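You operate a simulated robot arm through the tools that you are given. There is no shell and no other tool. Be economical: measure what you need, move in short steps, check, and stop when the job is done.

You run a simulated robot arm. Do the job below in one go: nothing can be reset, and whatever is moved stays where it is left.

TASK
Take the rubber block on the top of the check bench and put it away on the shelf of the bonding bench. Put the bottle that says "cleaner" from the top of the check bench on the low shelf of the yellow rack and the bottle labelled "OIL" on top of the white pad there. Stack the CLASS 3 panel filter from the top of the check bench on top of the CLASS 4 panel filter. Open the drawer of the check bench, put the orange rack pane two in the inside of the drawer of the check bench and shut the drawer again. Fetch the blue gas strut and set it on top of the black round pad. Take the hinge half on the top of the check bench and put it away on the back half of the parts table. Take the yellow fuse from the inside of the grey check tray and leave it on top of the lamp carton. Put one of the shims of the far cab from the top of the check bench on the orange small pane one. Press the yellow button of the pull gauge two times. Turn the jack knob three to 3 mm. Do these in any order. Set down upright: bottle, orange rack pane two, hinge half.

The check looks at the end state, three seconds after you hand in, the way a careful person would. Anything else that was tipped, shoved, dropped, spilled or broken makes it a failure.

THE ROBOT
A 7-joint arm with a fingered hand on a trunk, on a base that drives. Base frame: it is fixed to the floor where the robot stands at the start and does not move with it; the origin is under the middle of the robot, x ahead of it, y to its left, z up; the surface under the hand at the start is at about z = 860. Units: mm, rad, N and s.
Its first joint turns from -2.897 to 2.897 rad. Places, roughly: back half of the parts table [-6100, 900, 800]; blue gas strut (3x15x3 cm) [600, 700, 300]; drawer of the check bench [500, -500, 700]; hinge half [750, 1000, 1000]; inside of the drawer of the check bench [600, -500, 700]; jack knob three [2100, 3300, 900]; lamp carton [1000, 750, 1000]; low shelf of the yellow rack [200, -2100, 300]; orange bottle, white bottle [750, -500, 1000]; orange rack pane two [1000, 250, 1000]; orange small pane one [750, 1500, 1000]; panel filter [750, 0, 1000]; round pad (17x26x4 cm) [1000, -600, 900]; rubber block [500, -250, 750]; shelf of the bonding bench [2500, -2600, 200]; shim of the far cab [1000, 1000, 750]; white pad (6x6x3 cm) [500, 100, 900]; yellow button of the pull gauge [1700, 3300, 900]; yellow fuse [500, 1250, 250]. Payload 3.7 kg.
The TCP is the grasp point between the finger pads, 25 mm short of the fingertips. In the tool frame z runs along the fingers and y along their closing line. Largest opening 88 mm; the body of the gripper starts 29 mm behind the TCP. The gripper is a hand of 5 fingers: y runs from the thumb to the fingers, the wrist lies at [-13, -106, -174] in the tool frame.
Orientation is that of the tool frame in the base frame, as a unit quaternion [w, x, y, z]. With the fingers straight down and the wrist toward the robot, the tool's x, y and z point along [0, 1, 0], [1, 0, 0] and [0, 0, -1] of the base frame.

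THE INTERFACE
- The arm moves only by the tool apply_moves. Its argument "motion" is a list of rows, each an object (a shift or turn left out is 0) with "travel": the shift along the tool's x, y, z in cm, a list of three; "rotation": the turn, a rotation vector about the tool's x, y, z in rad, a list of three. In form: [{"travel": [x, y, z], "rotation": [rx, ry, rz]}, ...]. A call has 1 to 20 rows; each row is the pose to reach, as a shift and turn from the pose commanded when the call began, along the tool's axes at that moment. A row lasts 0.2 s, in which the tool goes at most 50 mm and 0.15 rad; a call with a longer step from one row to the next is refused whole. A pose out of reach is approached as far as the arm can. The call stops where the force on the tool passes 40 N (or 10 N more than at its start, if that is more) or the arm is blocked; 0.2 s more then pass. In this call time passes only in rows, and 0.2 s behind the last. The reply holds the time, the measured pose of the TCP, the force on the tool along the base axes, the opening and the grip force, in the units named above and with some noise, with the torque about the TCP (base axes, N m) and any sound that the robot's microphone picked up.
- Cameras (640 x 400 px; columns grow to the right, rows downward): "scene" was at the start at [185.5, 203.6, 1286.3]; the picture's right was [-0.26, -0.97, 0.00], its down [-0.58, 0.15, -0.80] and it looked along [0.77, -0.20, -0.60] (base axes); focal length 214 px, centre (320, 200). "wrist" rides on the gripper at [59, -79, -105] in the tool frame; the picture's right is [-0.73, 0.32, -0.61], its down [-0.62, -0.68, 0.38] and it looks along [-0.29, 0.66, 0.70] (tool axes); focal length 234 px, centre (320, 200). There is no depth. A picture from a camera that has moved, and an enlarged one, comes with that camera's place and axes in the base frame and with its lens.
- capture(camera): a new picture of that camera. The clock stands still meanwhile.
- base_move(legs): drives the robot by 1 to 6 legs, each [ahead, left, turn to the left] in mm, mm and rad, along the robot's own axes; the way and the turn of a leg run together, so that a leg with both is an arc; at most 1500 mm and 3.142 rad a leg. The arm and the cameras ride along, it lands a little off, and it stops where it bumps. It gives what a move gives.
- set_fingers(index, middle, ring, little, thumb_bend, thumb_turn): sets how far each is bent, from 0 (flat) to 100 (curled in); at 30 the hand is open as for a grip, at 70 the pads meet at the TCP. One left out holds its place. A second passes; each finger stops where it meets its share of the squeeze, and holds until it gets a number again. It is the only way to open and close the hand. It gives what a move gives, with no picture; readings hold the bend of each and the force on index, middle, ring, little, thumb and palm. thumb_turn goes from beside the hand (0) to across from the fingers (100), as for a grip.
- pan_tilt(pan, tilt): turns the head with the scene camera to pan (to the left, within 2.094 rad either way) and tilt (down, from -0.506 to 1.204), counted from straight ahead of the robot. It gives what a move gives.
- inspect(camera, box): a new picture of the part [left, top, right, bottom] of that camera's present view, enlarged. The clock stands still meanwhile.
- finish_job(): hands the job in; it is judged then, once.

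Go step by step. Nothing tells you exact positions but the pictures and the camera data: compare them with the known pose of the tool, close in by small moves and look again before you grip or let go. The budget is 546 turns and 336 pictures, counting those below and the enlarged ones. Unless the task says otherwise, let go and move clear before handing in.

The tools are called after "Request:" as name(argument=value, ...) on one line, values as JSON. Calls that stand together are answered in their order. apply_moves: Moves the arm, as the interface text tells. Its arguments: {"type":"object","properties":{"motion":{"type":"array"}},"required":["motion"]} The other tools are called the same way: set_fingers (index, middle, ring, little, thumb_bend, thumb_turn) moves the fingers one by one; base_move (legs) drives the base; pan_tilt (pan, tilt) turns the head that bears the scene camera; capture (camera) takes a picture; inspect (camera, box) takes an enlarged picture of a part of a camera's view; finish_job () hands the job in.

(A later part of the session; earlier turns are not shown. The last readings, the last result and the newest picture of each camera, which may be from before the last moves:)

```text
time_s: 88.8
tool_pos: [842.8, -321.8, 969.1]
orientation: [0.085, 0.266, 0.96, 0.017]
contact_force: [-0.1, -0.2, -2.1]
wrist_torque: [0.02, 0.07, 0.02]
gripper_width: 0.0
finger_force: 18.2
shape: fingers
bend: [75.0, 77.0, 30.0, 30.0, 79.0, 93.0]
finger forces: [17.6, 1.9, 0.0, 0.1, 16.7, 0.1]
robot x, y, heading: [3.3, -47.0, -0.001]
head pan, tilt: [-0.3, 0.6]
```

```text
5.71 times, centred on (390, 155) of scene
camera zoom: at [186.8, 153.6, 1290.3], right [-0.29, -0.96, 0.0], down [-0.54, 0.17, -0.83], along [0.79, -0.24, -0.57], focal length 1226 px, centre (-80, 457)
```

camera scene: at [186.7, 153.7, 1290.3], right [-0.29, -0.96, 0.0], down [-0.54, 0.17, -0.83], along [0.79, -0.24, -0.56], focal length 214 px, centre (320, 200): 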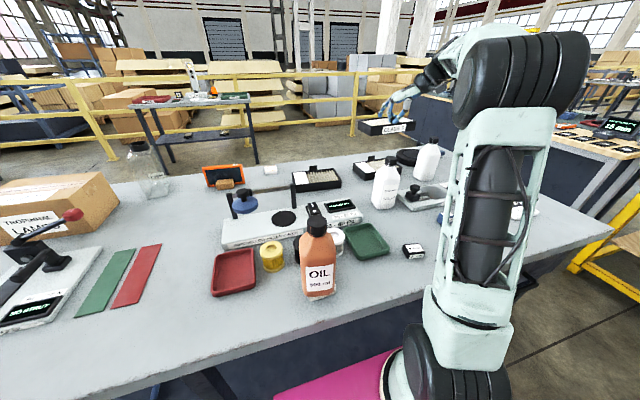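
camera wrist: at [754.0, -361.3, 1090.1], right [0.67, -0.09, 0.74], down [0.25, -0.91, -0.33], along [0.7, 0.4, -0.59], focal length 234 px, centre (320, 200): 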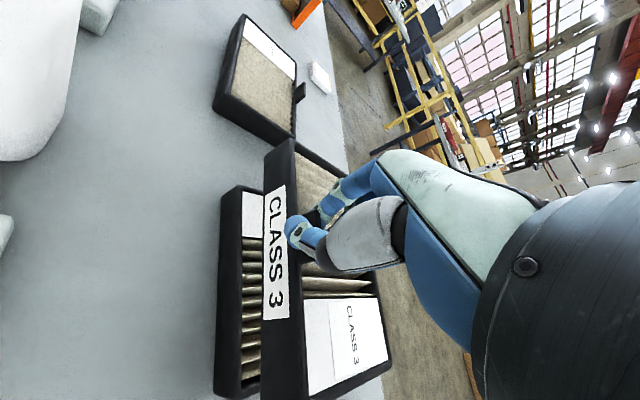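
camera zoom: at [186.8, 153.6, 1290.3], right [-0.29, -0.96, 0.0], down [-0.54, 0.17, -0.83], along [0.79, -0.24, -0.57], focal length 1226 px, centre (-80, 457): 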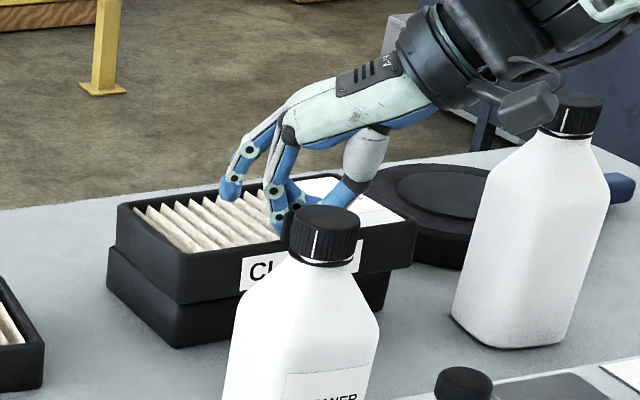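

Request:
apply_moves(motion=[{"travel": [0.08, -0.04, 0.4]}, {"travel": [0.14, -0.07, 0.8]}])

Request:
inspect(camera="scene", box=[345, 120, 435, 190])

```text
time_s: 89.4
tool_pos: [844.0, -321.4, 961.1]
orientation: [0.086, 0.266, 0.96, 0.016]
contact_force: [1.5, 0.0, -2.5]
wrist_torque: [0.02, 0.11, -0.02]
gripper_width: 0.0
finger_force: 18.2
shape: fingers
bend: [75.0, 77.0, 30.0, 30.0, 79.0, 93.0]
finger forces: [17.5, 1.8, 0.0, 0.0, 16.7, 0.1]
robot x, y, heading: [-1.2, -43.5, 0.001]
head pan, tilt: [-0.3, 0.6]
```

```text
5.71 times, centred on (390, 155) of scene
camera zoom: at [186.8, 153.6, 1290.3], right [-0.29, -0.96, 0.0], down [-0.54, 0.17, -0.82], along [0.79, -0.24, -0.57], focal length 1226 px, centre (-80, 457)
```

zoom: 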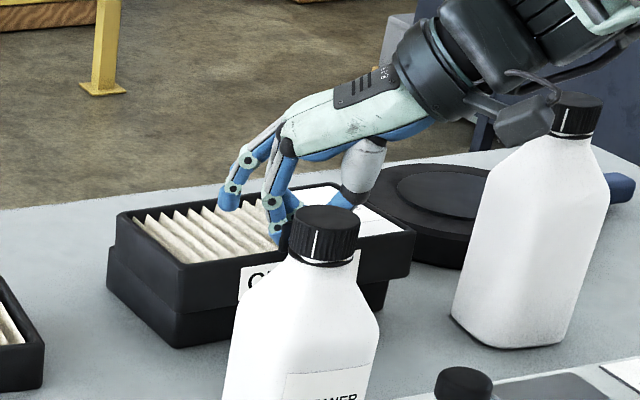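

Request:
apply_moves(motion=[{"travel": [0.26, 0.43, 0]}, {"travel": [0.32, 0.4, 0.4]}, {"travel": [0.38, 0.37, 0.8]}])

Request:
apply_moves(motion=[{"travel": [0.05, -0.02, 0.3]}])

```text
time_s: 90.2
tool_pos: [842.5, -315.6, 953.3]
orientation: [0.087, 0.265, 0.96, 0.016]
contact_force: [-0.9, -1.1, 4.0]
wrist_torque: [0.11, 0.0, 0.03]
gripper_width: 0.0
finger_force: 19.5
shape: fingers
bend: [75.0, 77.0, 30.0, 30.0, 79.0, 93.0]
finger forces: [21.4, 1.2, 0.0, 0.0, 17.0, 0.0]
robot x, y, heading: [0.6, -48.4, 0.005]
head pan, tilt: [-0.3, 0.6]
```

```text
time_s: 90.6
tool_pos: [843.9, -315.3, 951.1]
orientation: [0.088, 0.266, 0.96, 0.016]
contact_force: [-5.8, 1.3, 17.4]
wrist_torque: [0.2, 0.12, 0.13]
gripper_width: 0.1
finger_force: 24.6
shape: fingers
bend: [76.0, 77.0, 30.0, 30.0, 79.0, 93.0]
finger forces: [28.6, 0.3, 0.0, 0.0, 20.4, 0.1]
robot x, y, heading: [0.9, -48.0, -0.001]
head pan, tilt: [-0.3, 0.6]
```

Contact at about TCP 953. I ease up 2 mm, look, and release.

Request:
apply_moves(motion=[{"travel": [-0.03, 0.02, -0.2]}])

Request:
inspect(camera="scene", box=[345, 120, 435, 190])

Request:
capture(camera="wrist")

```text
time_s: 91.0
tool_pos: [844.6, -316.3, 951.5]
orientation: [0.085, 0.266, 0.96, 0.016]
contact_force: [-2.8, 3.1, 8.9]
wrist_torque: [0.14, 0.04, 0.1]
gripper_width: 0.1
finger_force: 22.6
shape: fingers
bend: [76.0, 77.0, 30.0, 30.0, 79.0, 93.0]
finger forces: [26.6, 0.6, 0.0, 0.1, 18.2, 0.1]
robot x, y, heading: [2.2, -45.9, 0.002]
head pan, tilt: [-0.3, 0.6]
```

```text
5.71 times, centred on (390, 155) of scene
camera zoom: at [186.3, 153.8, 1290.3], right [-0.29, -0.96, 0.0], down [-0.54, 0.17, -0.83], along [0.79, -0.24, -0.56], focal length 1226 px, centre (-80, 457)
```

zoom: 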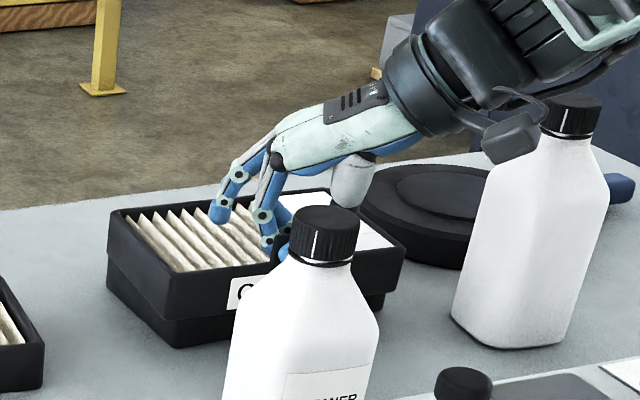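

```text
229 pictures are left
camera wrist: at [734.9, -352.5, 1040.3], right [0.67, -0.09, 0.74], down [0.25, -0.91, -0.33], along [0.7, 0.4, -0.59], focal length 234 px, centre (320, 200)
```

wrist: 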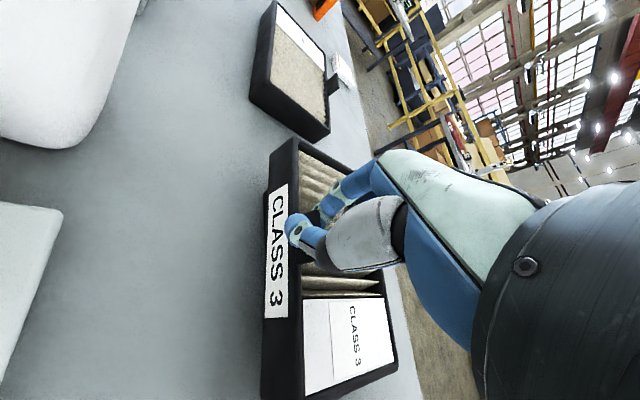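

Request:
set_fingers(index=62, middle=62, thumb_bend=62)

Request:
set_fingers(index=45, middle=45, thumb_bend=40, thumb_turn=98)

Request:
apply_moves(motion=[{"travel": [-0.4, 0.2, -2.5]}, {"travel": [-0.8, 0.4, -5]}, {"travel": [-1.2, 0.6, -9]}, {"travel": [-1.6, 0.8, -13]}])

Request:
inspect(camera="scene", box=[345, 100, 465, 190])

```text
time_s: 92.0
tool_pos: [843.0, -316.7, 954.0]
orientation: [0.087, 0.266, 0.96, 0.015]
contact_force: [-7.4, 0.1, 19.1]
wrist_torque: [0.14, 0.11, -0.09]
gripper_width: 5.6
finger_force: 14.4
shape: fingers
bend: [71.0, 65.0, 30.0, 30.0, 64.0, 96.0]
finger forces: [18.2, 4.0, 0.0, 0.0, 6.0, 0.0]
robot x, y, heading: [-1.6, -49.4, 0.005]
head pan, tilt: [-0.3, 0.6]
```

```text
time_s: 93.0
tool_pos: [842.9, -316.6, 953.2]
orientation: [0.087, 0.266, 0.96, 0.016]
contact_force: [-3.1, -7.1, 26.1]
wrist_torque: [0.21, -0.25, -0.03]
gripper_width: 35.8
finger_force: 13.3
shape: fingers
bend: [73.0, 48.0, 30.0, 30.0, 40.0, 97.0]
finger forces: [13.8, 12.7, 0.0, 0.0, 0.0, 0.0]
robot x, y, heading: [-0.7, -45.3, -0.002]
head pan, tilt: [-0.3, 0.6]
```

```text
time_s: 94.0
tool_pos: [838.6, -315.7, 1083.6]
orientation: [0.086, 0.266, 0.96, 0.016]
contact_force: [-0.1, 0.4, 0.2]
wrist_torque: [0.01, 0.03, 0.0]
gripper_width: 57.7
finger_force: 0.0
shape: fingers
bend: [45.0, 45.0, 30.0, 30.0, 40.0, 97.0]
finger forces: [0.0, 0.0, 0.0, 0.0, 0.0, 0.0]
robot x, y, heading: [2.3, -46.0, -0.004]
head pan, tilt: [-0.3, 0.6]
```

```text
4.44 times, centred on (405, 145) of scene
camera zoom: at [186.9, 153.6, 1290.3], right [-0.29, -0.96, 0.0], down [-0.54, 0.17, -0.82], along [0.79, -0.24, -0.57], focal length 953 px, centre (-58, 444)
```

zoom: 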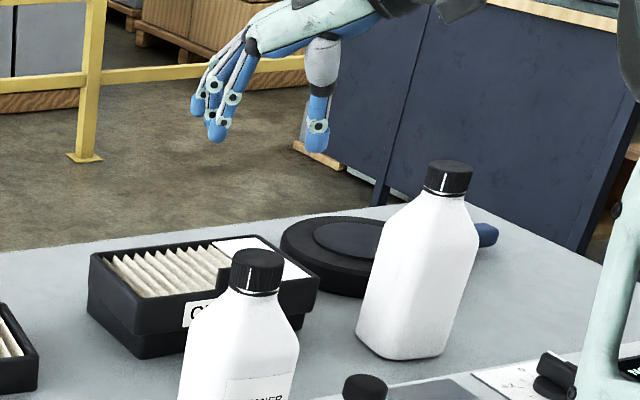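

CLASS 3 sits flat on CLASS 4. I level and un-yaw the hand, then look at the drawer and the orange pane.

Request:
apply_moves(motion=[{"travel": [0, 0, -4], "rotation": [0.042, 0.074, 0]}, {"travel": [0, 0, -8], "rotation": [0.085, 0.148, 0]}])

Request:
apply_moves(motion=[{"travel": [1, -2, 0], "rotation": [0, 0, 0.13]}, {"travel": [2, -4, 0], "rotation": [0, 0, 0.26]}, {"travel": [3, -6, 0], "rotation": [0, 0, 0.39]}, {"travel": [4, -8, 0], "rotation": [0, 0, 0.52]}, {"travel": [5, -10, 0], "rotation": [0, 0, 0.65]}, {"travel": [6, -12, 0], "rotation": [0, 0, 0.78]}, {"travel": [7, -14, 0], "rotation": [0, 0, 0.91]}, {"travel": [8, -16, 0], "rotation": [0, 0, 1.03]}])

Request:
pan_tilt(pan=0.15, tilt=0.5)

Request:
inspect(camera="scene", box=[200, 120, 440, 270])

```text
time_s: 94.6
tool_pos: [826.4, -314.6, 1161.2]
orientation: [0.003, 0.267, 0.964, -0.006]
contact_force: [-0.7, -0.4, 0.1]
wrist_torque: [0.01, 0.0, -0.03]
gripper_width: 57.9
finger_force: 0.2
shape: fingers
bend: [45.0, 45.0, 30.0, 30.0, 40.0, 97.0]
finger forces: [0.0, 0.1, 0.0, 0.1, 0.1, 0.0]
robot x, y, heading: [-0.5, -46.4, 0.003]
head pan, tilt: [-0.3, 0.6]
```

```text
time_s: 96.4
tool_pos: [674.5, -409.5, 1163.1]
orientation: [0.006, 0.708, 0.706, -0.002]
contact_force: [0.0, -0.3, -0.8]
wrist_torque: [-0.04, -0.01, -0.02]
gripper_width: 57.6
finger_force: 0.1
shape: fingers
bend: [45.0, 45.0, 30.0, 30.0, 40.0, 97.0]
finger forces: [0.1, 0.0, 0.1, 0.0, 0.0, 0.0]
robot x, y, heading: [-1.1, -47.8, -0.0]
head pan, tilt: [-0.3, 0.6]
```

```text
time_s: 97.3
tool_pos: [675.5, -408.0, 1163.5]
orientation: [0.005, 0.706, 0.708, -0.003]
contact_force: [0.3, 0.6, 0.1]
wrist_torque: [0.01, -0.01, 0.02]
gripper_width: 58.0
finger_force: 0.2
shape: fingers
bend: [45.0, 45.0, 30.0, 30.0, 40.0, 97.0]
finger forces: [0.0, 0.0, 0.0, 0.0, 0.1, 0.1]
robot x, y, heading: [3.6, -46.2, 0.007]
head pan, tilt: [0.15, 0.499]
```

```text
2.67 times, centred on (320, 195) of scene
camera zoom: at [192.2, 193.3, 1299.4], right [0.15, -0.99, 0.0], down [-0.47, -0.07, -0.88], along [0.87, 0.13, -0.48], focal length 572 px, centre (320, 213)
```

zoom: 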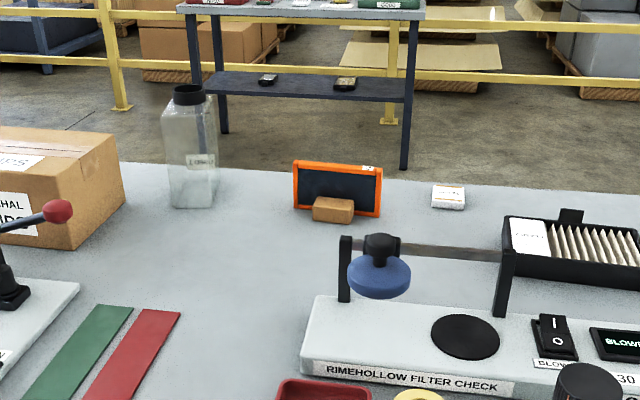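

Request:
inspect(camera="scene", box=[300, 170, 360, 210])

Request:
pan_tilt(pan=-0.9, tilt=1.1)

Request:
capture(camera="scene")

```text
10.00 times, centred on (330, 190) of scene
camera zoom: at [192.2, 193.3, 1299.4], right [0.15, -0.99, 0.0], down [-0.47, -0.07, -0.88], along [0.87, 0.13, -0.48], focal length 2145 px, centre (220, 300)
```

zoom: 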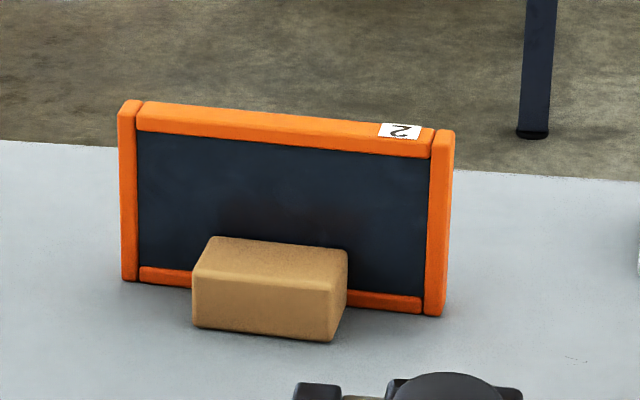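

```text
time_s: 98.6
tool_pos: [676.0, -410.2, 1163.9]
orientation: [0.006, 0.706, 0.708, -0.003]
contact_force: [-0.2, 0.3, -0.2]
wrist_torque: [-0.02, 0.01, 0.03]
gripper_width: 57.7
finger_force: 0.1
shape: fingers
bend: [45.0, 45.0, 30.0, 30.0, 40.0, 97.0]
finger forces: [0.1, 0.0, 0.0, 0.0, 0.0, 0.0]
robot x, y, heading: [-0.2, -45.4, 0.008]
head pan, tilt: [-0.901, 1.1]
```

```text
225 pictures are left
camera scene: at [141.6, 130.2, 1251.7], right [-0.78, -0.62, 0.0], down [-0.56, 0.7, -0.45], along [0.28, -0.36, -0.89], focal length 214 px, centre (320, 200)
```

scene: 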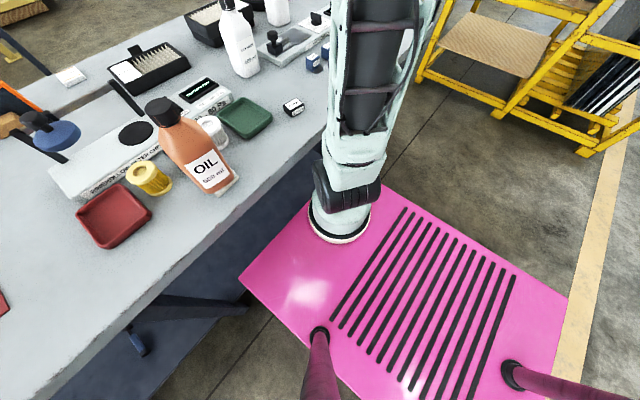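

The pane is a framed plate about 130×80 mm standing upright, marked 2. Now I back up to see the drawer front.

Request:
base_move(legs=[[-500, 0, 0]])

Request:
pan_tilt(pan=-0.5, tilt=0.7)

Request:
capture(camera="scene")

Request:
capture(camera="wrist")

```text
time_s: 101.6
tool_pos: [153.4, -414.1, 1163.7]
orientation: [0.006, 0.709, 0.705, -0.003]
contact_force: [-0.4, 0.3, -0.4]
wrist_torque: [0.01, 0.01, -0.01]
gripper_width: 57.8
finger_force: 0.0
shape: fingers
bend: [45.0, 45.0, 30.0, 30.0, 40.0, 97.0]
finger forces: [0.1, 0.0, 0.0, 0.0, 0.0, 0.1]
robot x, y, heading: [-513.1, -45.2, -0.0]
head pan, tilt: [-0.901, 1.1]
```

```text
time_s: 102.5
tool_pos: [153.7, -415.1, 1163.5]
orientation: [0.006, 0.709, 0.705, -0.003]
contact_force: [-0.2, 0.2, 0.4]
wrist_torque: [0.01, 0.01, 0.01]
gripper_width: 57.7
finger_force: 0.0
shape: fingers
bend: [45.0, 45.0, 30.0, 30.0, 40.0, 97.0]
finger forces: [0.0, 0.1, 0.0, 0.1, 0.0, 0.0]
robot x, y, heading: [-515.7, -45.3, -0.006]
head pan, tilt: [-0.499, 0.7]
```

```text
224 pictures are left
camera scene: at [-339.8, 138.4, 1281.6], right [-0.48, -0.88, 0.0], down [-0.56, 0.31, -0.76], along [0.67, -0.37, -0.64], focal length 214 px, centre (320, 200)
```

scene: 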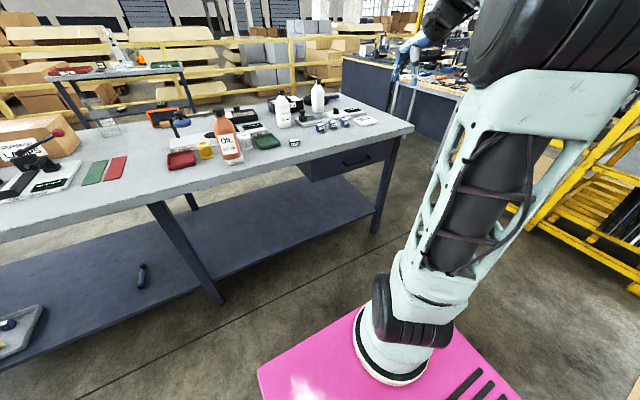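

```text
223 pictures are left
camera wrist: at [74.6, -353.3, 1268.1], right [0.32, -0.72, 0.62], down [-0.68, -0.62, -0.38], along [0.66, -0.3, -0.69], focal length 234 px, centre (320, 200)
```

wrist: 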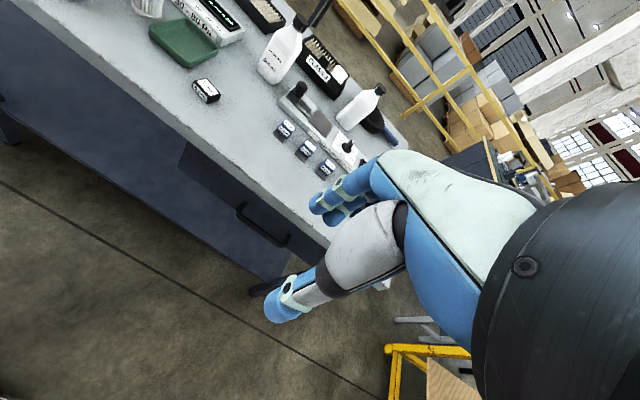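

Request:
inspect(camera="scene", box=[280, 110, 420, 210])

Request:
inspect(camera="wrist", box=[140, 120, 340, 320])

```text
4.00 times, centred on (350, 160) of scene
camera zoom: at [-339.8, 138.4, 1281.6], right [-0.48, -0.88, 0.0], down [-0.56, 0.31, -0.76], along [0.67, -0.37, -0.64], focal length 858 px, centre (200, 360)
```

zoom: 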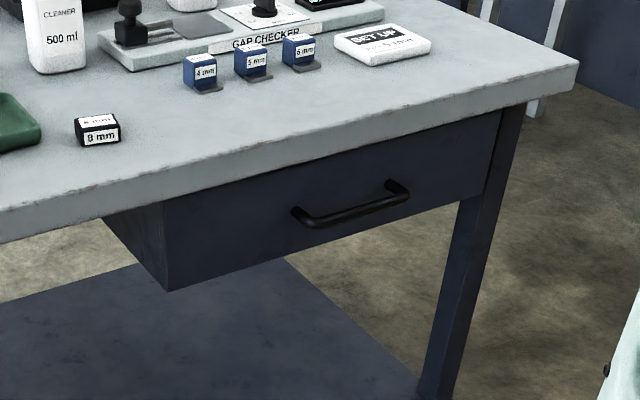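

```text
2.00 times, centred on (240, 220) of wrist
camera zoom: at [74.6, -353.3, 1268.1], right [0.32, -0.72, 0.62], down [-0.68, -0.62, -0.38], along [0.66, -0.3, -0.69], focal length 468 px, centre (480, 160)
```

zoom: 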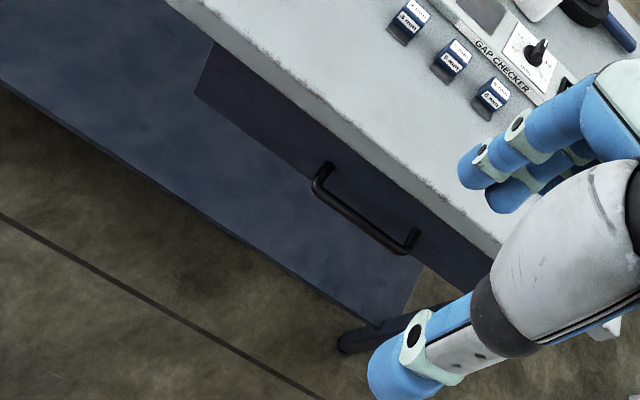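

The drawer front spans y≈-215…-700, z 700–825; handle bar at about (351, -458, 765). I stand left of it at y≈110 so pane and drawer are both in reach.

Request:
base_move(legs=[[0, 155, 0], [490, 0, 0]])

Request:
pan_tilt(pan=-1.0, tilt=0.8)

Request:
capture(camera="scene")

```text
time_s: 106.4
tool_pos: [653.6, -261.4, 1163.2]
orientation: [0.006, 0.709, 0.706, -0.003]
contact_force: [-0.5, 0.5, 0.5]
wrist_torque: [0.03, 0.01, 0.02]
gripper_width: 57.5
finger_force: 0.1
shape: fingers
bend: [45.0, 45.0, 30.0, 30.0, 40.0, 97.0]
finger forces: [0.0, 0.0, 0.0, 0.1, 0.0, 0.0]
robot x, y, heading: [-15.9, 105.2, -0.007]
head pan, tilt: [-0.499, 0.7]
```

```text
time_s: 107.3
tool_pos: [652.9, -262.2, 1165.0]
orientation: [0.006, 0.709, 0.705, -0.004]
contact_force: [-0.8, 0.3, -0.2]
wrist_torque: [0.0, 0.01, -0.02]
gripper_width: 57.5
finger_force: 0.1
shape: fingers
bend: [45.0, 45.0, 30.0, 30.0, 40.0, 97.0]
finger forces: [0.0, 0.0, 0.1, 0.0, 0.0, 0.1]
robot x, y, heading: [-19.5, 104.4, -0.005]
head pan, tilt: [-1.0, 0.799]
```

```text
220 pictures are left
camera scene: at [127.6, 263.1, 1273.5], right [-0.84, -0.54, 0.0], down [-0.39, 0.6, -0.7], along [0.37, -0.59, -0.72], focal length 214 px, centre (320, 200)
```

scene: 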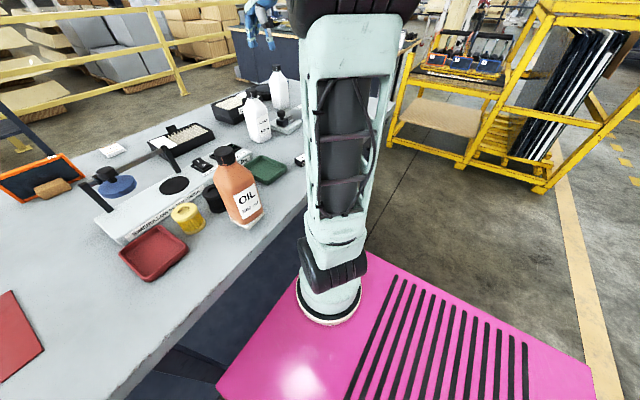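

Request:
apply_moves(motion=[{"travel": [-2, -4.4, 0]}, {"travel": [-4, -8.8, 0]}, {"travel": [-6, -13.2, 0]}, {"travel": [-8, -17.6, 0]}, {"travel": [-10, -22, 0]}, {"travel": [-12, -26.4, 0]}, {"travel": [-14, -30.8, 0]}, {"travel": [-16, -35.2, 0]}, {"travel": [-18, -39.6, 0], "rotation": [-0.1, 0, 0]}, {"travel": [-19.6, -42, 0], "rotation": [-0.22, 0, 0]}, {"travel": [-19.6, -42, 3], "rotation": [-0.34, 0, 0]}, {"travel": [-19.6, -42, 7], "rotation": [-0.46, 0, 0]}, {"travel": [-19.6, -42, 11.5], "rotation": [-0.6, 0, 0]}, {"travel": [-19.6, -42, 16], "rotation": [-0.6, 0, 0]}, {"travel": [-19.6, -42, 20.5], "rotation": [-0.6, 0, 0]}])

Request:
capture(camera="wrist")

Request:
capture(camera="scene")

```text
time_s: 110.5
tool_pos: [231.5, -456.5, 958.8]
orientation: [0.215, 0.675, 0.675, 0.206]
contact_force: [-0.6, 0.2, 0.1]
wrist_torque: [-0.01, 0.01, 0.0]
gripper_width: 57.7
finger_force: 0.0
shape: fingers
bend: [45.0, 45.0, 30.0, 30.0, 40.0, 97.0]
finger forces: [0.1, 0.0, 0.0, 0.1, 0.0, 0.0]
robot x, y, heading: [-18.0, 107.5, -0.003]
head pan, tilt: [-1.0, 0.799]
```

```text
219 pictures are left
camera wrist: at [106.4, -396.9, 998.5], right [-0.08, -0.72, 0.69], down [-0.35, -0.63, -0.69], along [0.93, -0.3, -0.2], focal length 234 px, centre (320, 200)
```

wrist: 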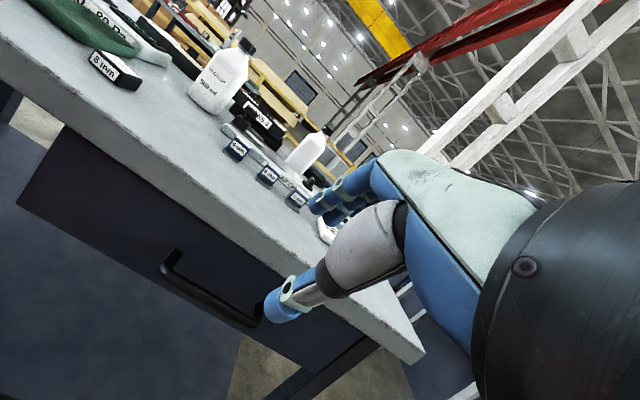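

```text
218 pictures are left
camera scene: at [127.5, 263.2, 1273.4], right [-0.84, -0.54, 0.0], down [-0.39, 0.6, -0.7], along [0.37, -0.59, -0.72], focal length 214 px, centre (320, 200)
```

scene: 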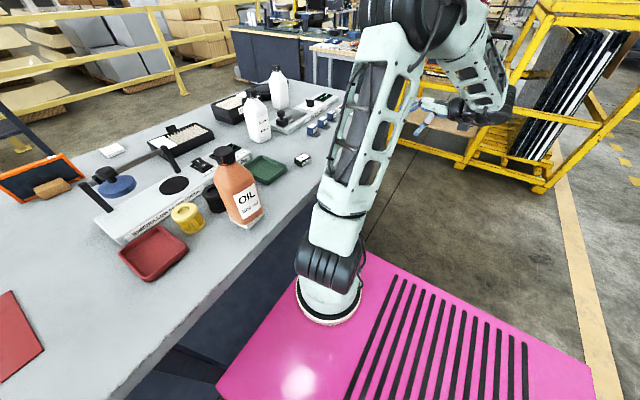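

Request:
apply_moves(motion=[{"travel": [-0.3, -1.4, 4.5]}, {"travel": [-0.7, -2.8, 9]}, {"travel": [-1, -3.9, 13.3]}])

Request:
capture(camera="wrist")

```text
time_s: 111.3
tool_pos: [275.7, -467.3, 826.3]
orientation: [0.216, 0.676, 0.674, 0.206]
contact_force: [-0.9, -0.1, 0.8]
wrist_torque: [-0.01, -0.02, 0.0]
gripper_width: 57.7
finger_force: 0.0
shape: fingers
bend: [45.0, 45.0, 30.0, 30.0, 40.0, 97.0]
finger forces: [0.0, 0.1, 0.1, 0.1, 0.1, 0.0]
robot x, y, heading: [-18.0, 105.1, -0.008]
head pan, tilt: [-1.0, 0.799]
```

```text
217 pictures are left
camera wrist: at [151.0, -407.8, 867.0], right [-0.08, -0.72, 0.69], down [-0.35, -0.63, -0.69], along [0.93, -0.3, -0.2], focal length 234 px, centre (320, 200)
```

wrist: 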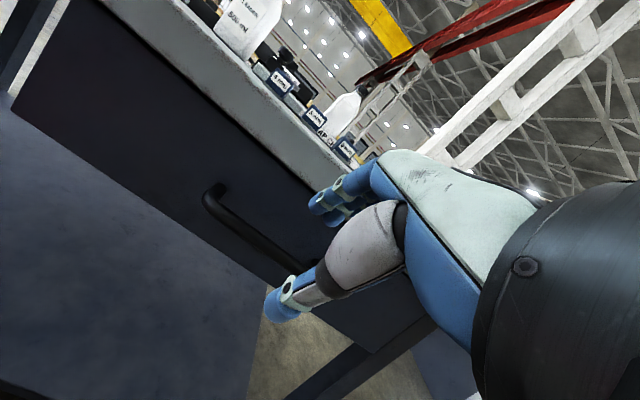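

Bar left end triangulates to (352, -401, 759). I slide the fingers in behind the bar along their own direction.

Request:
apply_moves(motion=[{"travel": [1.1, 1.27, 2.57]}, {"travel": [1.1, 1.27, 5.5]}, {"travel": [1.1, 1.27, 8.2]}])

Request:
inspect(camera="wrist", box=[160, 100, 420, 360])

```text
time_s: 112.1
tool_pos: [333.1, -460.8, 768.7]
orientation: [0.214, 0.675, 0.675, 0.207]
contact_force: [0.3, -0.9, 0.1]
wrist_torque: [0.01, -0.04, 0.02]
gripper_width: 57.8
finger_force: 0.1
shape: fingers
bend: [45.0, 45.0, 30.0, 30.0, 40.0, 97.0]
finger forces: [0.0, 0.0, 0.1, 0.0, 0.1, 0.0]
robot x, y, heading: [-20.5, 103.5, -0.008]
head pan, tilt: [-1.0, 0.799]
```

```text
1.54 times, centred on (290, 230) of wrist
camera zoom: at [207.9, -400.5, 808.8], right [-0.08, -0.72, 0.69], down [-0.35, -0.63, -0.69], along [0.93, -0.3, -0.2], focal length 360 px, centre (366, 154)
```

zoom: 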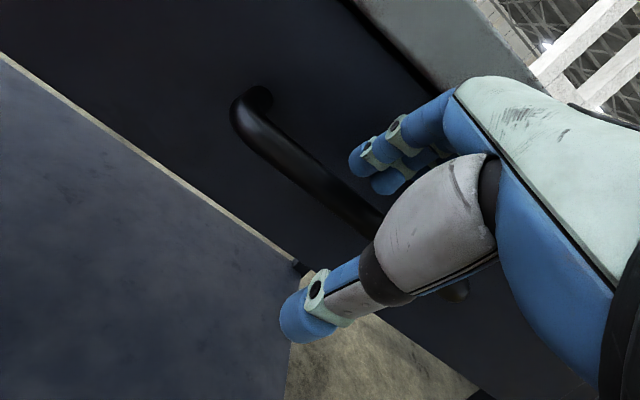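

The bar is between thumb and fingers. Closing.

Request:
set_fingers(index=85, middle=85, ring=85, little=85, thumb_bend=80)

Request:
inspect(camera="wrist", box=[160, 100, 420, 360])

```text
time_s: 113.1
tool_pos: [333.3, -459.8, 767.4]
orientation: [0.214, 0.677, 0.674, 0.205]
contact_force: [1.4, -3.4, -8.5]
wrist_torque: [-0.09, 0.11, 0.26]
gripper_width: 3.4
finger_force: 20.1
shape: fingers
bend: [77.0, 77.0, 74.0, 85.0, 65.0, 99.0]
finger forces: [7.1, 7.3, 7.6, 0.0, 18.4, 0.1]
robot x, y, heading: [-15.3, 106.0, -0.002]
head pan, tilt: [-1.0, 0.799]
```

```text
1.54 times, centred on (290, 230) of wrist
camera zoom: at [208.0, -400.8, 808.6], right [-0.08, -0.72, 0.69], down [-0.35, -0.63, -0.69], along [0.93, -0.3, -0.2], focal length 360 px, centre (366, 154)
```

zoom: 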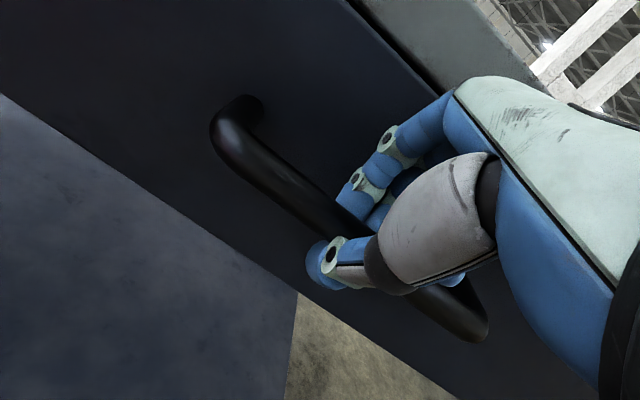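

Bar is gripped; pulling the drawer out along -x.

Request:
apply_moves(motion=[{"travel": [0, -1.65, -1.13]}, {"travel": [0, -4.1, -2.8]}, {"travel": [0, -6.6, -4.5]}, {"travel": [0, -9.1, -6.2]}, {"travel": [0, -11.5, -7.9]}, {"travel": [0, -14, -9.6]}, {"travel": [0, -16.5, -11.3]}, {"travel": [0, -19, -13]}])

Request:
capture(camera="wrist")

Request:
capture(camera="scene")

```text
time_s: 114.9
tool_pos: [103.5, -456.2, 767.4]
orientation: [0.215, 0.676, 0.674, 0.206]
contact_force: [0.5, -15.8, -8.0]
wrist_torque: [-0.22, 0.07, 0.21]
gripper_width: 4.7
finger_force: 20.2
shape: fingers
bend: [77.0, 77.0, 74.0, 85.0, 65.0, 100.0]
finger forces: [6.3, 6.8, 6.7, 0.0, 20.1, 0.0]
robot x, y, heading: [-19.6, 106.5, -0.006]
head pan, tilt: [-1.0, 0.799]
```

```text
214 pictures are left
camera wrist: at [-22.3, -397.2, 808.8], right [-0.08, -0.72, 0.69], down [-0.35, -0.63, -0.7], along [0.93, -0.3, -0.2], focal length 234 px, centre (320, 200)
```

wrist: 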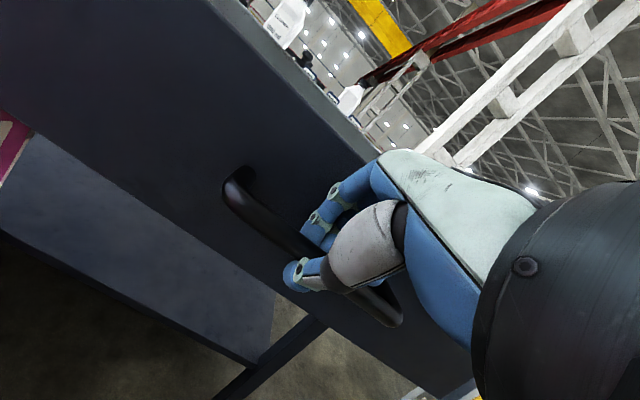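

```text
213 pictures are left
camera scene: at [127.6, 262.5, 1273.5], right [-0.84, -0.54, 0.0], down [-0.39, 0.61, -0.7], along [0.37, -0.59, -0.72], focal length 214 px, centre (320, 200)
```

scene: 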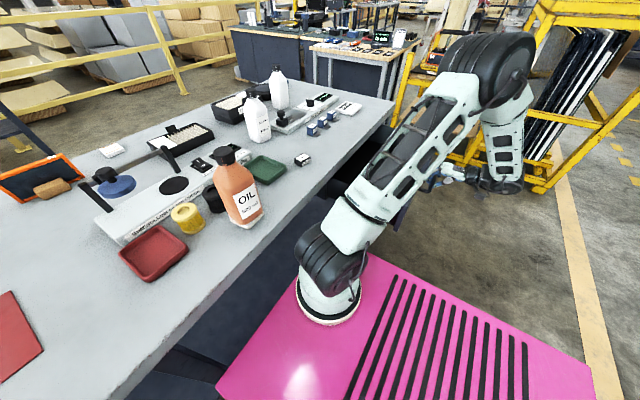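

Drawer is out about 230 mm. Releasing and backing off up.

Request:
set_fingers(index=45, middle=45, ring=45, little=45, thumb_bend=40)

Request:
apply_moves(motion=[{"travel": [0, -0.5, -4]}, {"travel": [0, -1, -8]}, {"travel": [0, 1, -12]}, {"travel": [0, 5, -15]}, {"travel": [0, 9, -18]}, {"travel": [0, 13, -21]}])

Request:
capture(camera="wrist")

```text
time_s: 115.9
tool_pos: [102.4, -457.0, 769.5]
orientation: [0.215, 0.677, 0.674, 0.205]
contact_force: [-0.1, -0.7, -0.4]
wrist_torque: [-0.05, 0.01, -0.01]
gripper_width: 57.7
finger_force: 0.2
shape: fingers
bend: [45.0, 45.0, 45.0, 45.0, 40.0, 97.0]
finger forces: [0.1, 0.0, 0.1, 0.0, 0.0, 0.0]
robot x, y, heading: [-18.8, 108.3, -0.0]
head pan, tilt: [-1.0, 0.799]
```

```text
time_s: 117.3
tool_pos: [91.3, -454.5, 1013.7]
orientation: [0.214, 0.676, 0.674, 0.206]
contact_force: [-0.3, 0.4, 0.3]
wrist_torque: [0.02, -0.02, 0.01]
gripper_width: 57.9
finger_force: 0.0
shape: fingers
bend: [45.0, 45.0, 45.0, 45.0, 40.0, 97.0]
finger forces: [0.0, 0.0, 0.0, 0.0, 0.0, 0.0]
robot x, y, heading: [-18.1, 105.3, 0.001]
head pan, tilt: [-1.0, 0.799]
```

```text
212 pictures are left
camera wrist: at [-33.7, -394.2, 1054.6], right [-0.08, -0.72, 0.69], down [-0.35, -0.63, -0.69], along [0.93, -0.3, -0.2], focal length 234 px, centre (320, 200)
```

wrist: 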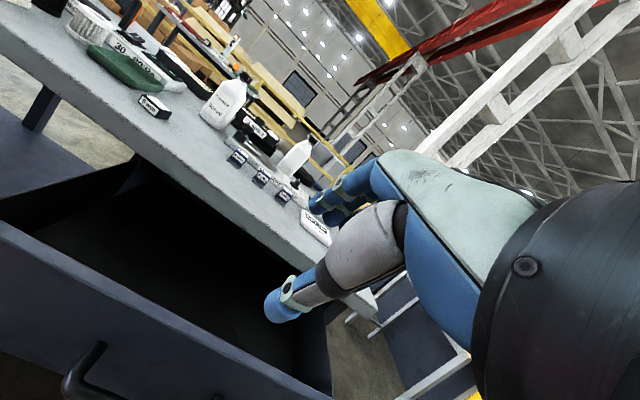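

Drawer interior is open and empty. Going back up and over to the pane.

Request:
apply_moves(motion=[{"travel": [1, 2, -3], "rotation": [0.12, 0, 0]}, {"travel": [3, 5, -5], "rotation": [0.24, 0, 0]}, {"travel": [5, 9, -5], "rotation": [0.36, 0, 0]}, {"travel": [7, 13, -4], "rotation": [0.48, 0, 0]}, {"travel": [9, 17, -3], "rotation": [0.605, 0, 0]}, {"travel": [11, 21, -2], "rotation": [0.605, 0, 0]}, {"travel": [13, 25, 0], "rotation": [0.605, 0, 0]}, {"travel": [15.4, 29, 1.7], "rotation": [0.605, 0, 0]}])

Request:
apply_moves(motion=[{"travel": [3.5, 3, 0]}, {"travel": [7, 6, 0]}, {"travel": [10.5, 9, 0]}, {"travel": [14, 12, 0]}, {"travel": [17.5, 15, 0]}, {"travel": [21, 18, 0]}, {"travel": [24.5, 21, 0]}, {"travel": [28, 24, 0]}, {"travel": [31.5, 27, 0]}, {"travel": [35, 30, 0]}, {"travel": [38.5, 33, 0]}, {"travel": [42, 36, 0]}, {"travel": [45.5, 39.5, 0]}, {"travel": [48, 43, 0]}])

Request:
pan_tilt(pan=0.0, tilt=0.45)

Request:
capture(camera="scene")

Request:
capture(camera="wrist")

```text
time_s: 119.1
tool_pos: [340.4, -299.8, 1161.1]
orientation: [0.004, 0.71, 0.704, -0.004]
contact_force: [0.3, 1.2, -0.4]
wrist_torque: [0.0, -0.01, -0.02]
gripper_width: 57.9
finger_force: 0.1
shape: fingers
bend: [45.0, 45.0, 45.0, 45.0, 40.0, 97.0]
finger forces: [0.0, 0.0, 0.0, 0.0, 0.0, 0.0]
robot x, y, heading: [-16.6, 106.2, -0.006]
head pan, tilt: [-1.0, 0.799]
```

```text
time_s: 122.1
tool_pos: [773.6, 175.5, 1157.1]
orientation: [0.004, 0.709, 0.705, -0.005]
contact_force: [-0.5, 0.7, 0.8]
wrist_torque: [-0.02, -0.01, -0.02]
gripper_width: 58.0
finger_force: 0.1
shape: fingers
bend: [45.0, 45.0, 45.0, 45.0, 40.0, 97.0]
finger forces: [0.0, 0.1, 0.0, 0.0, 0.0, 0.0]
robot x, y, heading: [-17.7, 107.9, -0.003]
head pan, tilt: [-1.0, 0.799]
```

```text
time_s: 123.4
tool_pos: [774.6, 174.1, 1154.7]
orientation: [0.004, 0.709, 0.705, -0.005]
contact_force: [-0.5, 0.7, 0.2]
wrist_torque: [-0.03, 0.04, 0.03]
gripper_width: 57.7
finger_force: 0.0
shape: fingers
bend: [45.0, 45.0, 45.0, 45.0, 40.0, 97.0]
finger forces: [0.1, 0.0, 0.0, 0.0, 0.1, 0.1]
robot x, y, heading: [-14.2, 106.2, 0.002]
head pan, tilt: [0.0, 0.45]
```

```text
211 pictures are left
camera scene: at [176.2, 330.8, 1303.8], right [0.0, -1.0, 0.0], down [-0.44, 0.0, -0.9], along [0.9, 0.0, -0.44], focal length 214 px, centre (320, 200)
```

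scene: 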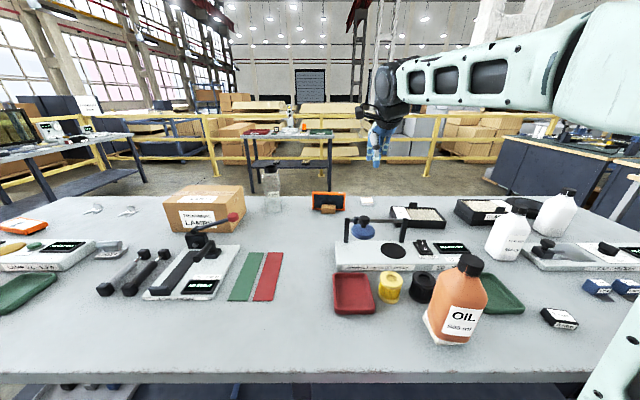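

```text
210 pictures are left
camera wrist: at [695.2, 235.2, 1259.7], right [0.32, -0.72, 0.62], down [-0.69, -0.62, -0.37], along [0.65, -0.3, -0.69], focal length 234 px, centre (320, 200)
```

wrist: 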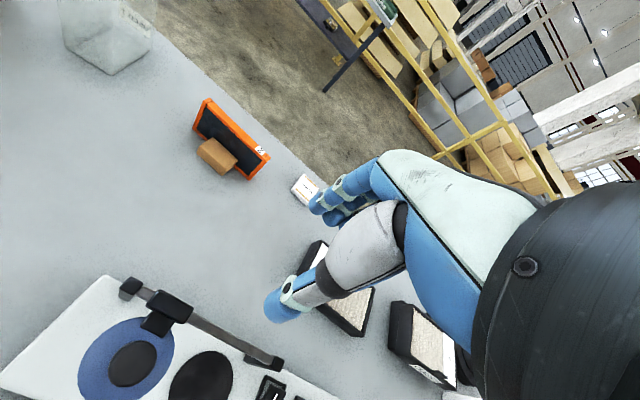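

Request:
inspect(camera="wrist", box=[170, 80, 290, 200])

Request:
inspect(camera="scene", box=[290, 170, 370, 230])

```text
3.33 times, centred on (230, 140) of wrist
camera zoom: at [695.2, 235.2, 1259.7], right [0.32, -0.72, 0.62], down [-0.69, -0.62, -0.37], along [0.65, -0.3, -0.69], focal length 781 px, centre (620, 400)
```

zoom: 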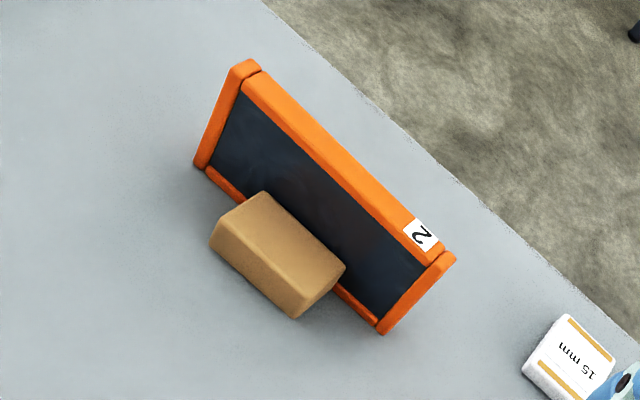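

```text
6.67 times, centred on (330, 200) of scene
camera zoom: at [176.2, 330.8, 1303.8], right [0.0, -1.0, 0.0], down [-0.44, 0.0, -0.9], along [0.9, 0.0, -0.44], focal length 1430 px, centre (253, 200)
```

zoom: 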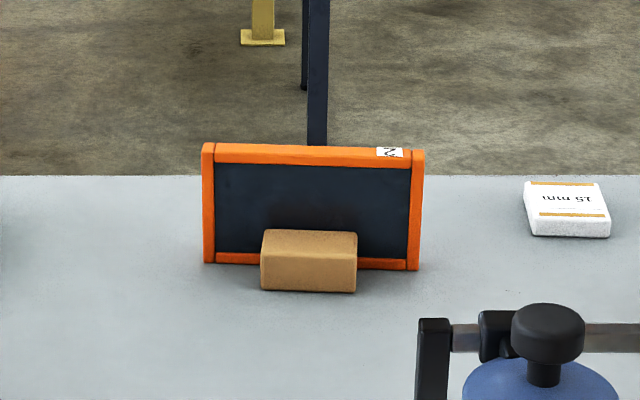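

Pane top centre is about (989, 290, 946), yaw -0.07. Moving above it and descending.

Request:
apply_moves(motion=[{"travel": [2.2, 4, 0], "rotation": [0, 0, 0.03]}, {"travel": [4.4, 8, 0], "rotation": [0, 0, 0.07]}, {"travel": [6.6, 12, 0], "rotation": [0, 0, 0.07]}, {"travel": [8.8, 16, 0], "rotation": [0, 0, 0.07]}, {"travel": [11, 20, 0], "rotation": [0, 0, 0.07]}, {"travel": [11.6, 21.4, 4], "rotation": [0, 0, 0.07]}, {"travel": [11.6, 21.4, 8], "rotation": [0, 0, 0.07]}, {"travel": [11.6, 21.4, 12], "rotation": [0, 0, 0.07]}])

Request:
inspect(camera="wrist", box=[140, 80, 420, 360])

Request:
inspect(camera="scene", box=[280, 130, 400, 230])

```text
time_s: 125.2
tool_pos: [989.2, 290.2, 1033.3]
orientation: [0.004, 0.733, 0.68, -0.005]
contact_force: [-0.7, -0.1, 0.3]
wrist_torque: [0.01, -0.02, 0.02]
gripper_width: 57.8
finger_force: 0.0
shape: fingers
bend: [45.0, 45.0, 45.0, 45.0, 40.0, 97.0]
finger forces: [0.0, 0.0, 0.1, 0.0, 0.0, 0.0]
robot x, y, heading: [-17.8, 104.8, -0.005]
head pan, tilt: [0.0, 0.45]
```

```text
1.43 times, centred on (280, 220) of wrist
camera zoom: at [912.7, 356.5, 1138.2], right [0.27, -0.74, 0.62], down [-0.73, -0.57, -0.38], along [0.63, -0.35, -0.69], focal length 334 px, centre (377, 171)
```

zoom: 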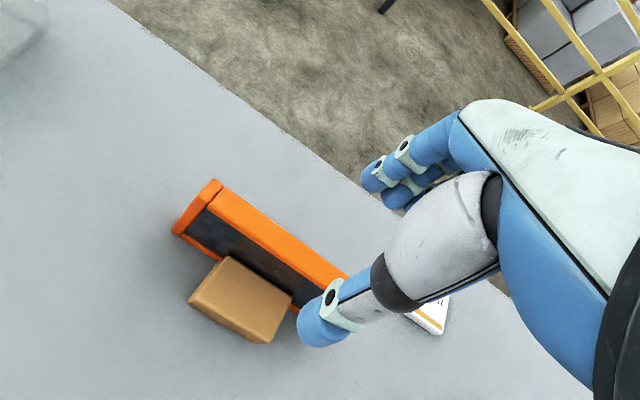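

```text
4.00 times, centred on (340, 180) of scene
camera zoom: at [176.0, 330.9, 1303.9], right [0.0, -1.0, 0.0], down [-0.44, 0.0, -0.9], along [0.9, 0.0, -0.44], focal length 858 px, centre (240, 280)
```

zoom: 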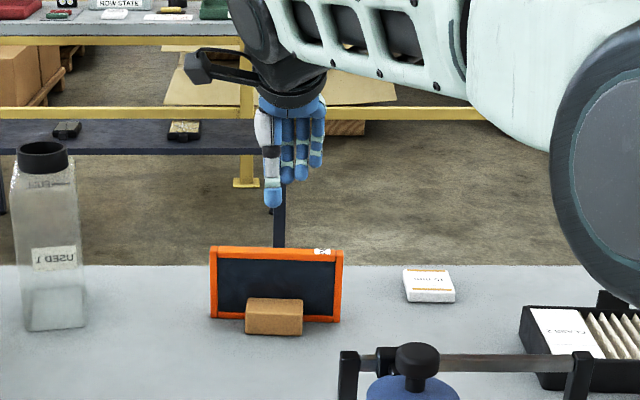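

Request:
apply_moves(motion=[{"travel": [0, 0.5, 4]}, {"travel": [0, 0.5, 7]}, {"travel": [0, 0.5, 9.2]}])

Request:
inspect(camera="wrist", box=[180, 100, 420, 340])

Request:
inspect(camera="scene", box=[280, 130, 400, 230])

```text
time_s: 126.0
tool_pos: [993.5, 289.3, 943.2]
orientation: [0.004, 0.734, 0.679, -0.006]
contact_force: [0.5, 0.0, 0.5]
wrist_torque: [0.04, 0.0, 0.02]
gripper_width: 57.9
finger_force: 0.0
shape: fingers
bend: [45.0, 45.0, 45.0, 45.0, 40.0, 97.0]
finger forces: [0.0, 0.1, 0.0, 0.0, 0.0, 0.0]
robot x, y, heading: [-18.6, 106.3, 0.001]
head pan, tilt: [0.0, 0.45]
```

```text
1.67 times, centred on (300, 220) of wrist
camera zoom: at [918.4, 354.1, 1047.8], right [0.27, -0.74, 0.62], down [-0.73, -0.57, -0.38], along [0.63, -0.35, -0.69], focal length 390 px, centre (353, 167)
```

zoom: 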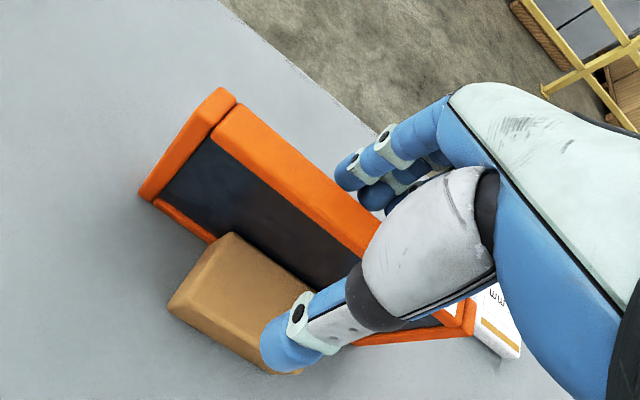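

```text
4.00 times, centred on (340, 180) of scene
camera zoom: at [176.1, 330.8, 1303.9], right [0.0, -1.0, 0.0], down [-0.44, 0.0, -0.9], along [0.9, 0.0, -0.44], focal length 858 px, centre (240, 280)
```

zoom: 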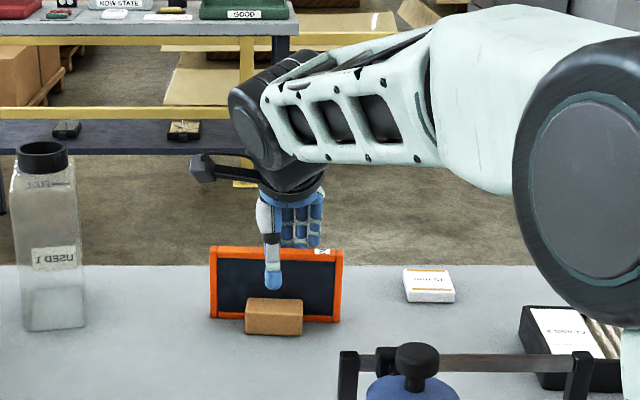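

Request:
set_fingers(index=85, middle=85, ring=85, little=85, thumb_bend=85)

Request:
apply_moves(motion=[{"travel": [0, 0, -1]}, {"travel": [0, 0, -3]}, {"travel": [0, 0, -6]}])

Request:
inspect(camera="scene", box=[280, 130, 400, 230])

Request:
inspect(camera="wrist", box=[180, 100, 420, 340])

```text
time_s: 127.0
tool_pos: [992.6, 288.8, 944.2]
orientation: [0.004, 0.734, 0.679, -0.004]
contact_force: [-1.7, -1.1, 2.8]
wrist_torque: [0.03, 0.23, 0.13]
gripper_width: 9.8
finger_force: 20.9
shape: fingers
bend: [76.0, 78.0, 83.0, 85.0, 62.0, 96.0]
finger forces: [5.8, 7.6, 7.0, 0.0, 21.1, 0.0]
robot x, y, heading: [-15.7, 109.0, -0.007]
head pan, tilt: [0.0, 0.45]
```

```text
time_s: 127.8
tool_pos: [993.9, 290.3, 1002.3]
orientation: [0.003, 0.733, 0.68, -0.005]
contact_force: [-0.2, -0.4, -2.0]
wrist_torque: [-0.03, -0.05, 0.01]
gripper_width: 9.5
finger_force: 17.8
shape: fingers
bend: [76.0, 78.0, 85.0, 85.0, 62.0, 95.0]
finger forces: [8.0, 9.1, 0.0, 0.0, 17.4, 0.0]
robot x, y, heading: [-18.6, 106.0, -0.004]
head pan, tilt: [0.0, 0.45]
```

```text
4.00 times, centred on (340, 180) of scene
camera zoom: at [176.3, 331.0, 1303.8], right [0.0, -1.0, 0.0], down [-0.44, 0.0, -0.9], along [0.9, 0.0, -0.44], focal length 858 px, centre (240, 280)
```

zoom: 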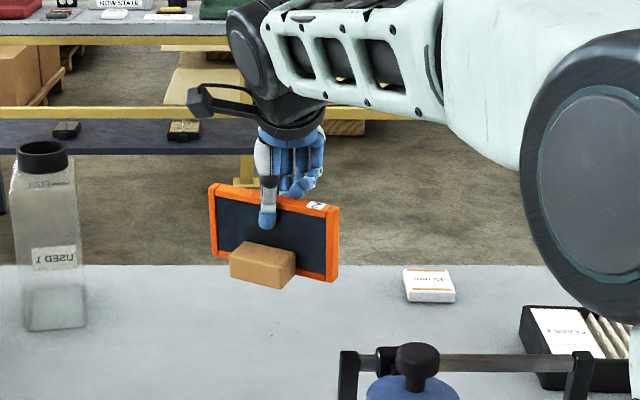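

```text
1.67 times, centred on (300, 220) of wrist
camera zoom: at [919.1, 355.9, 1107.2], right [0.27, -0.74, 0.62], down [-0.73, -0.57, -0.37], along [0.63, -0.35, -0.69], focal length 390 px, centre (353, 167)
```

zoom: 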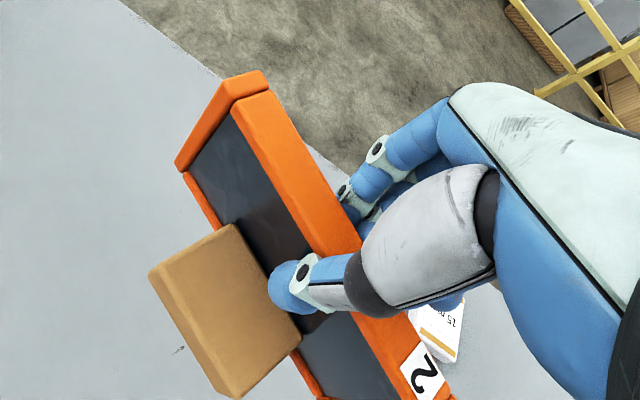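

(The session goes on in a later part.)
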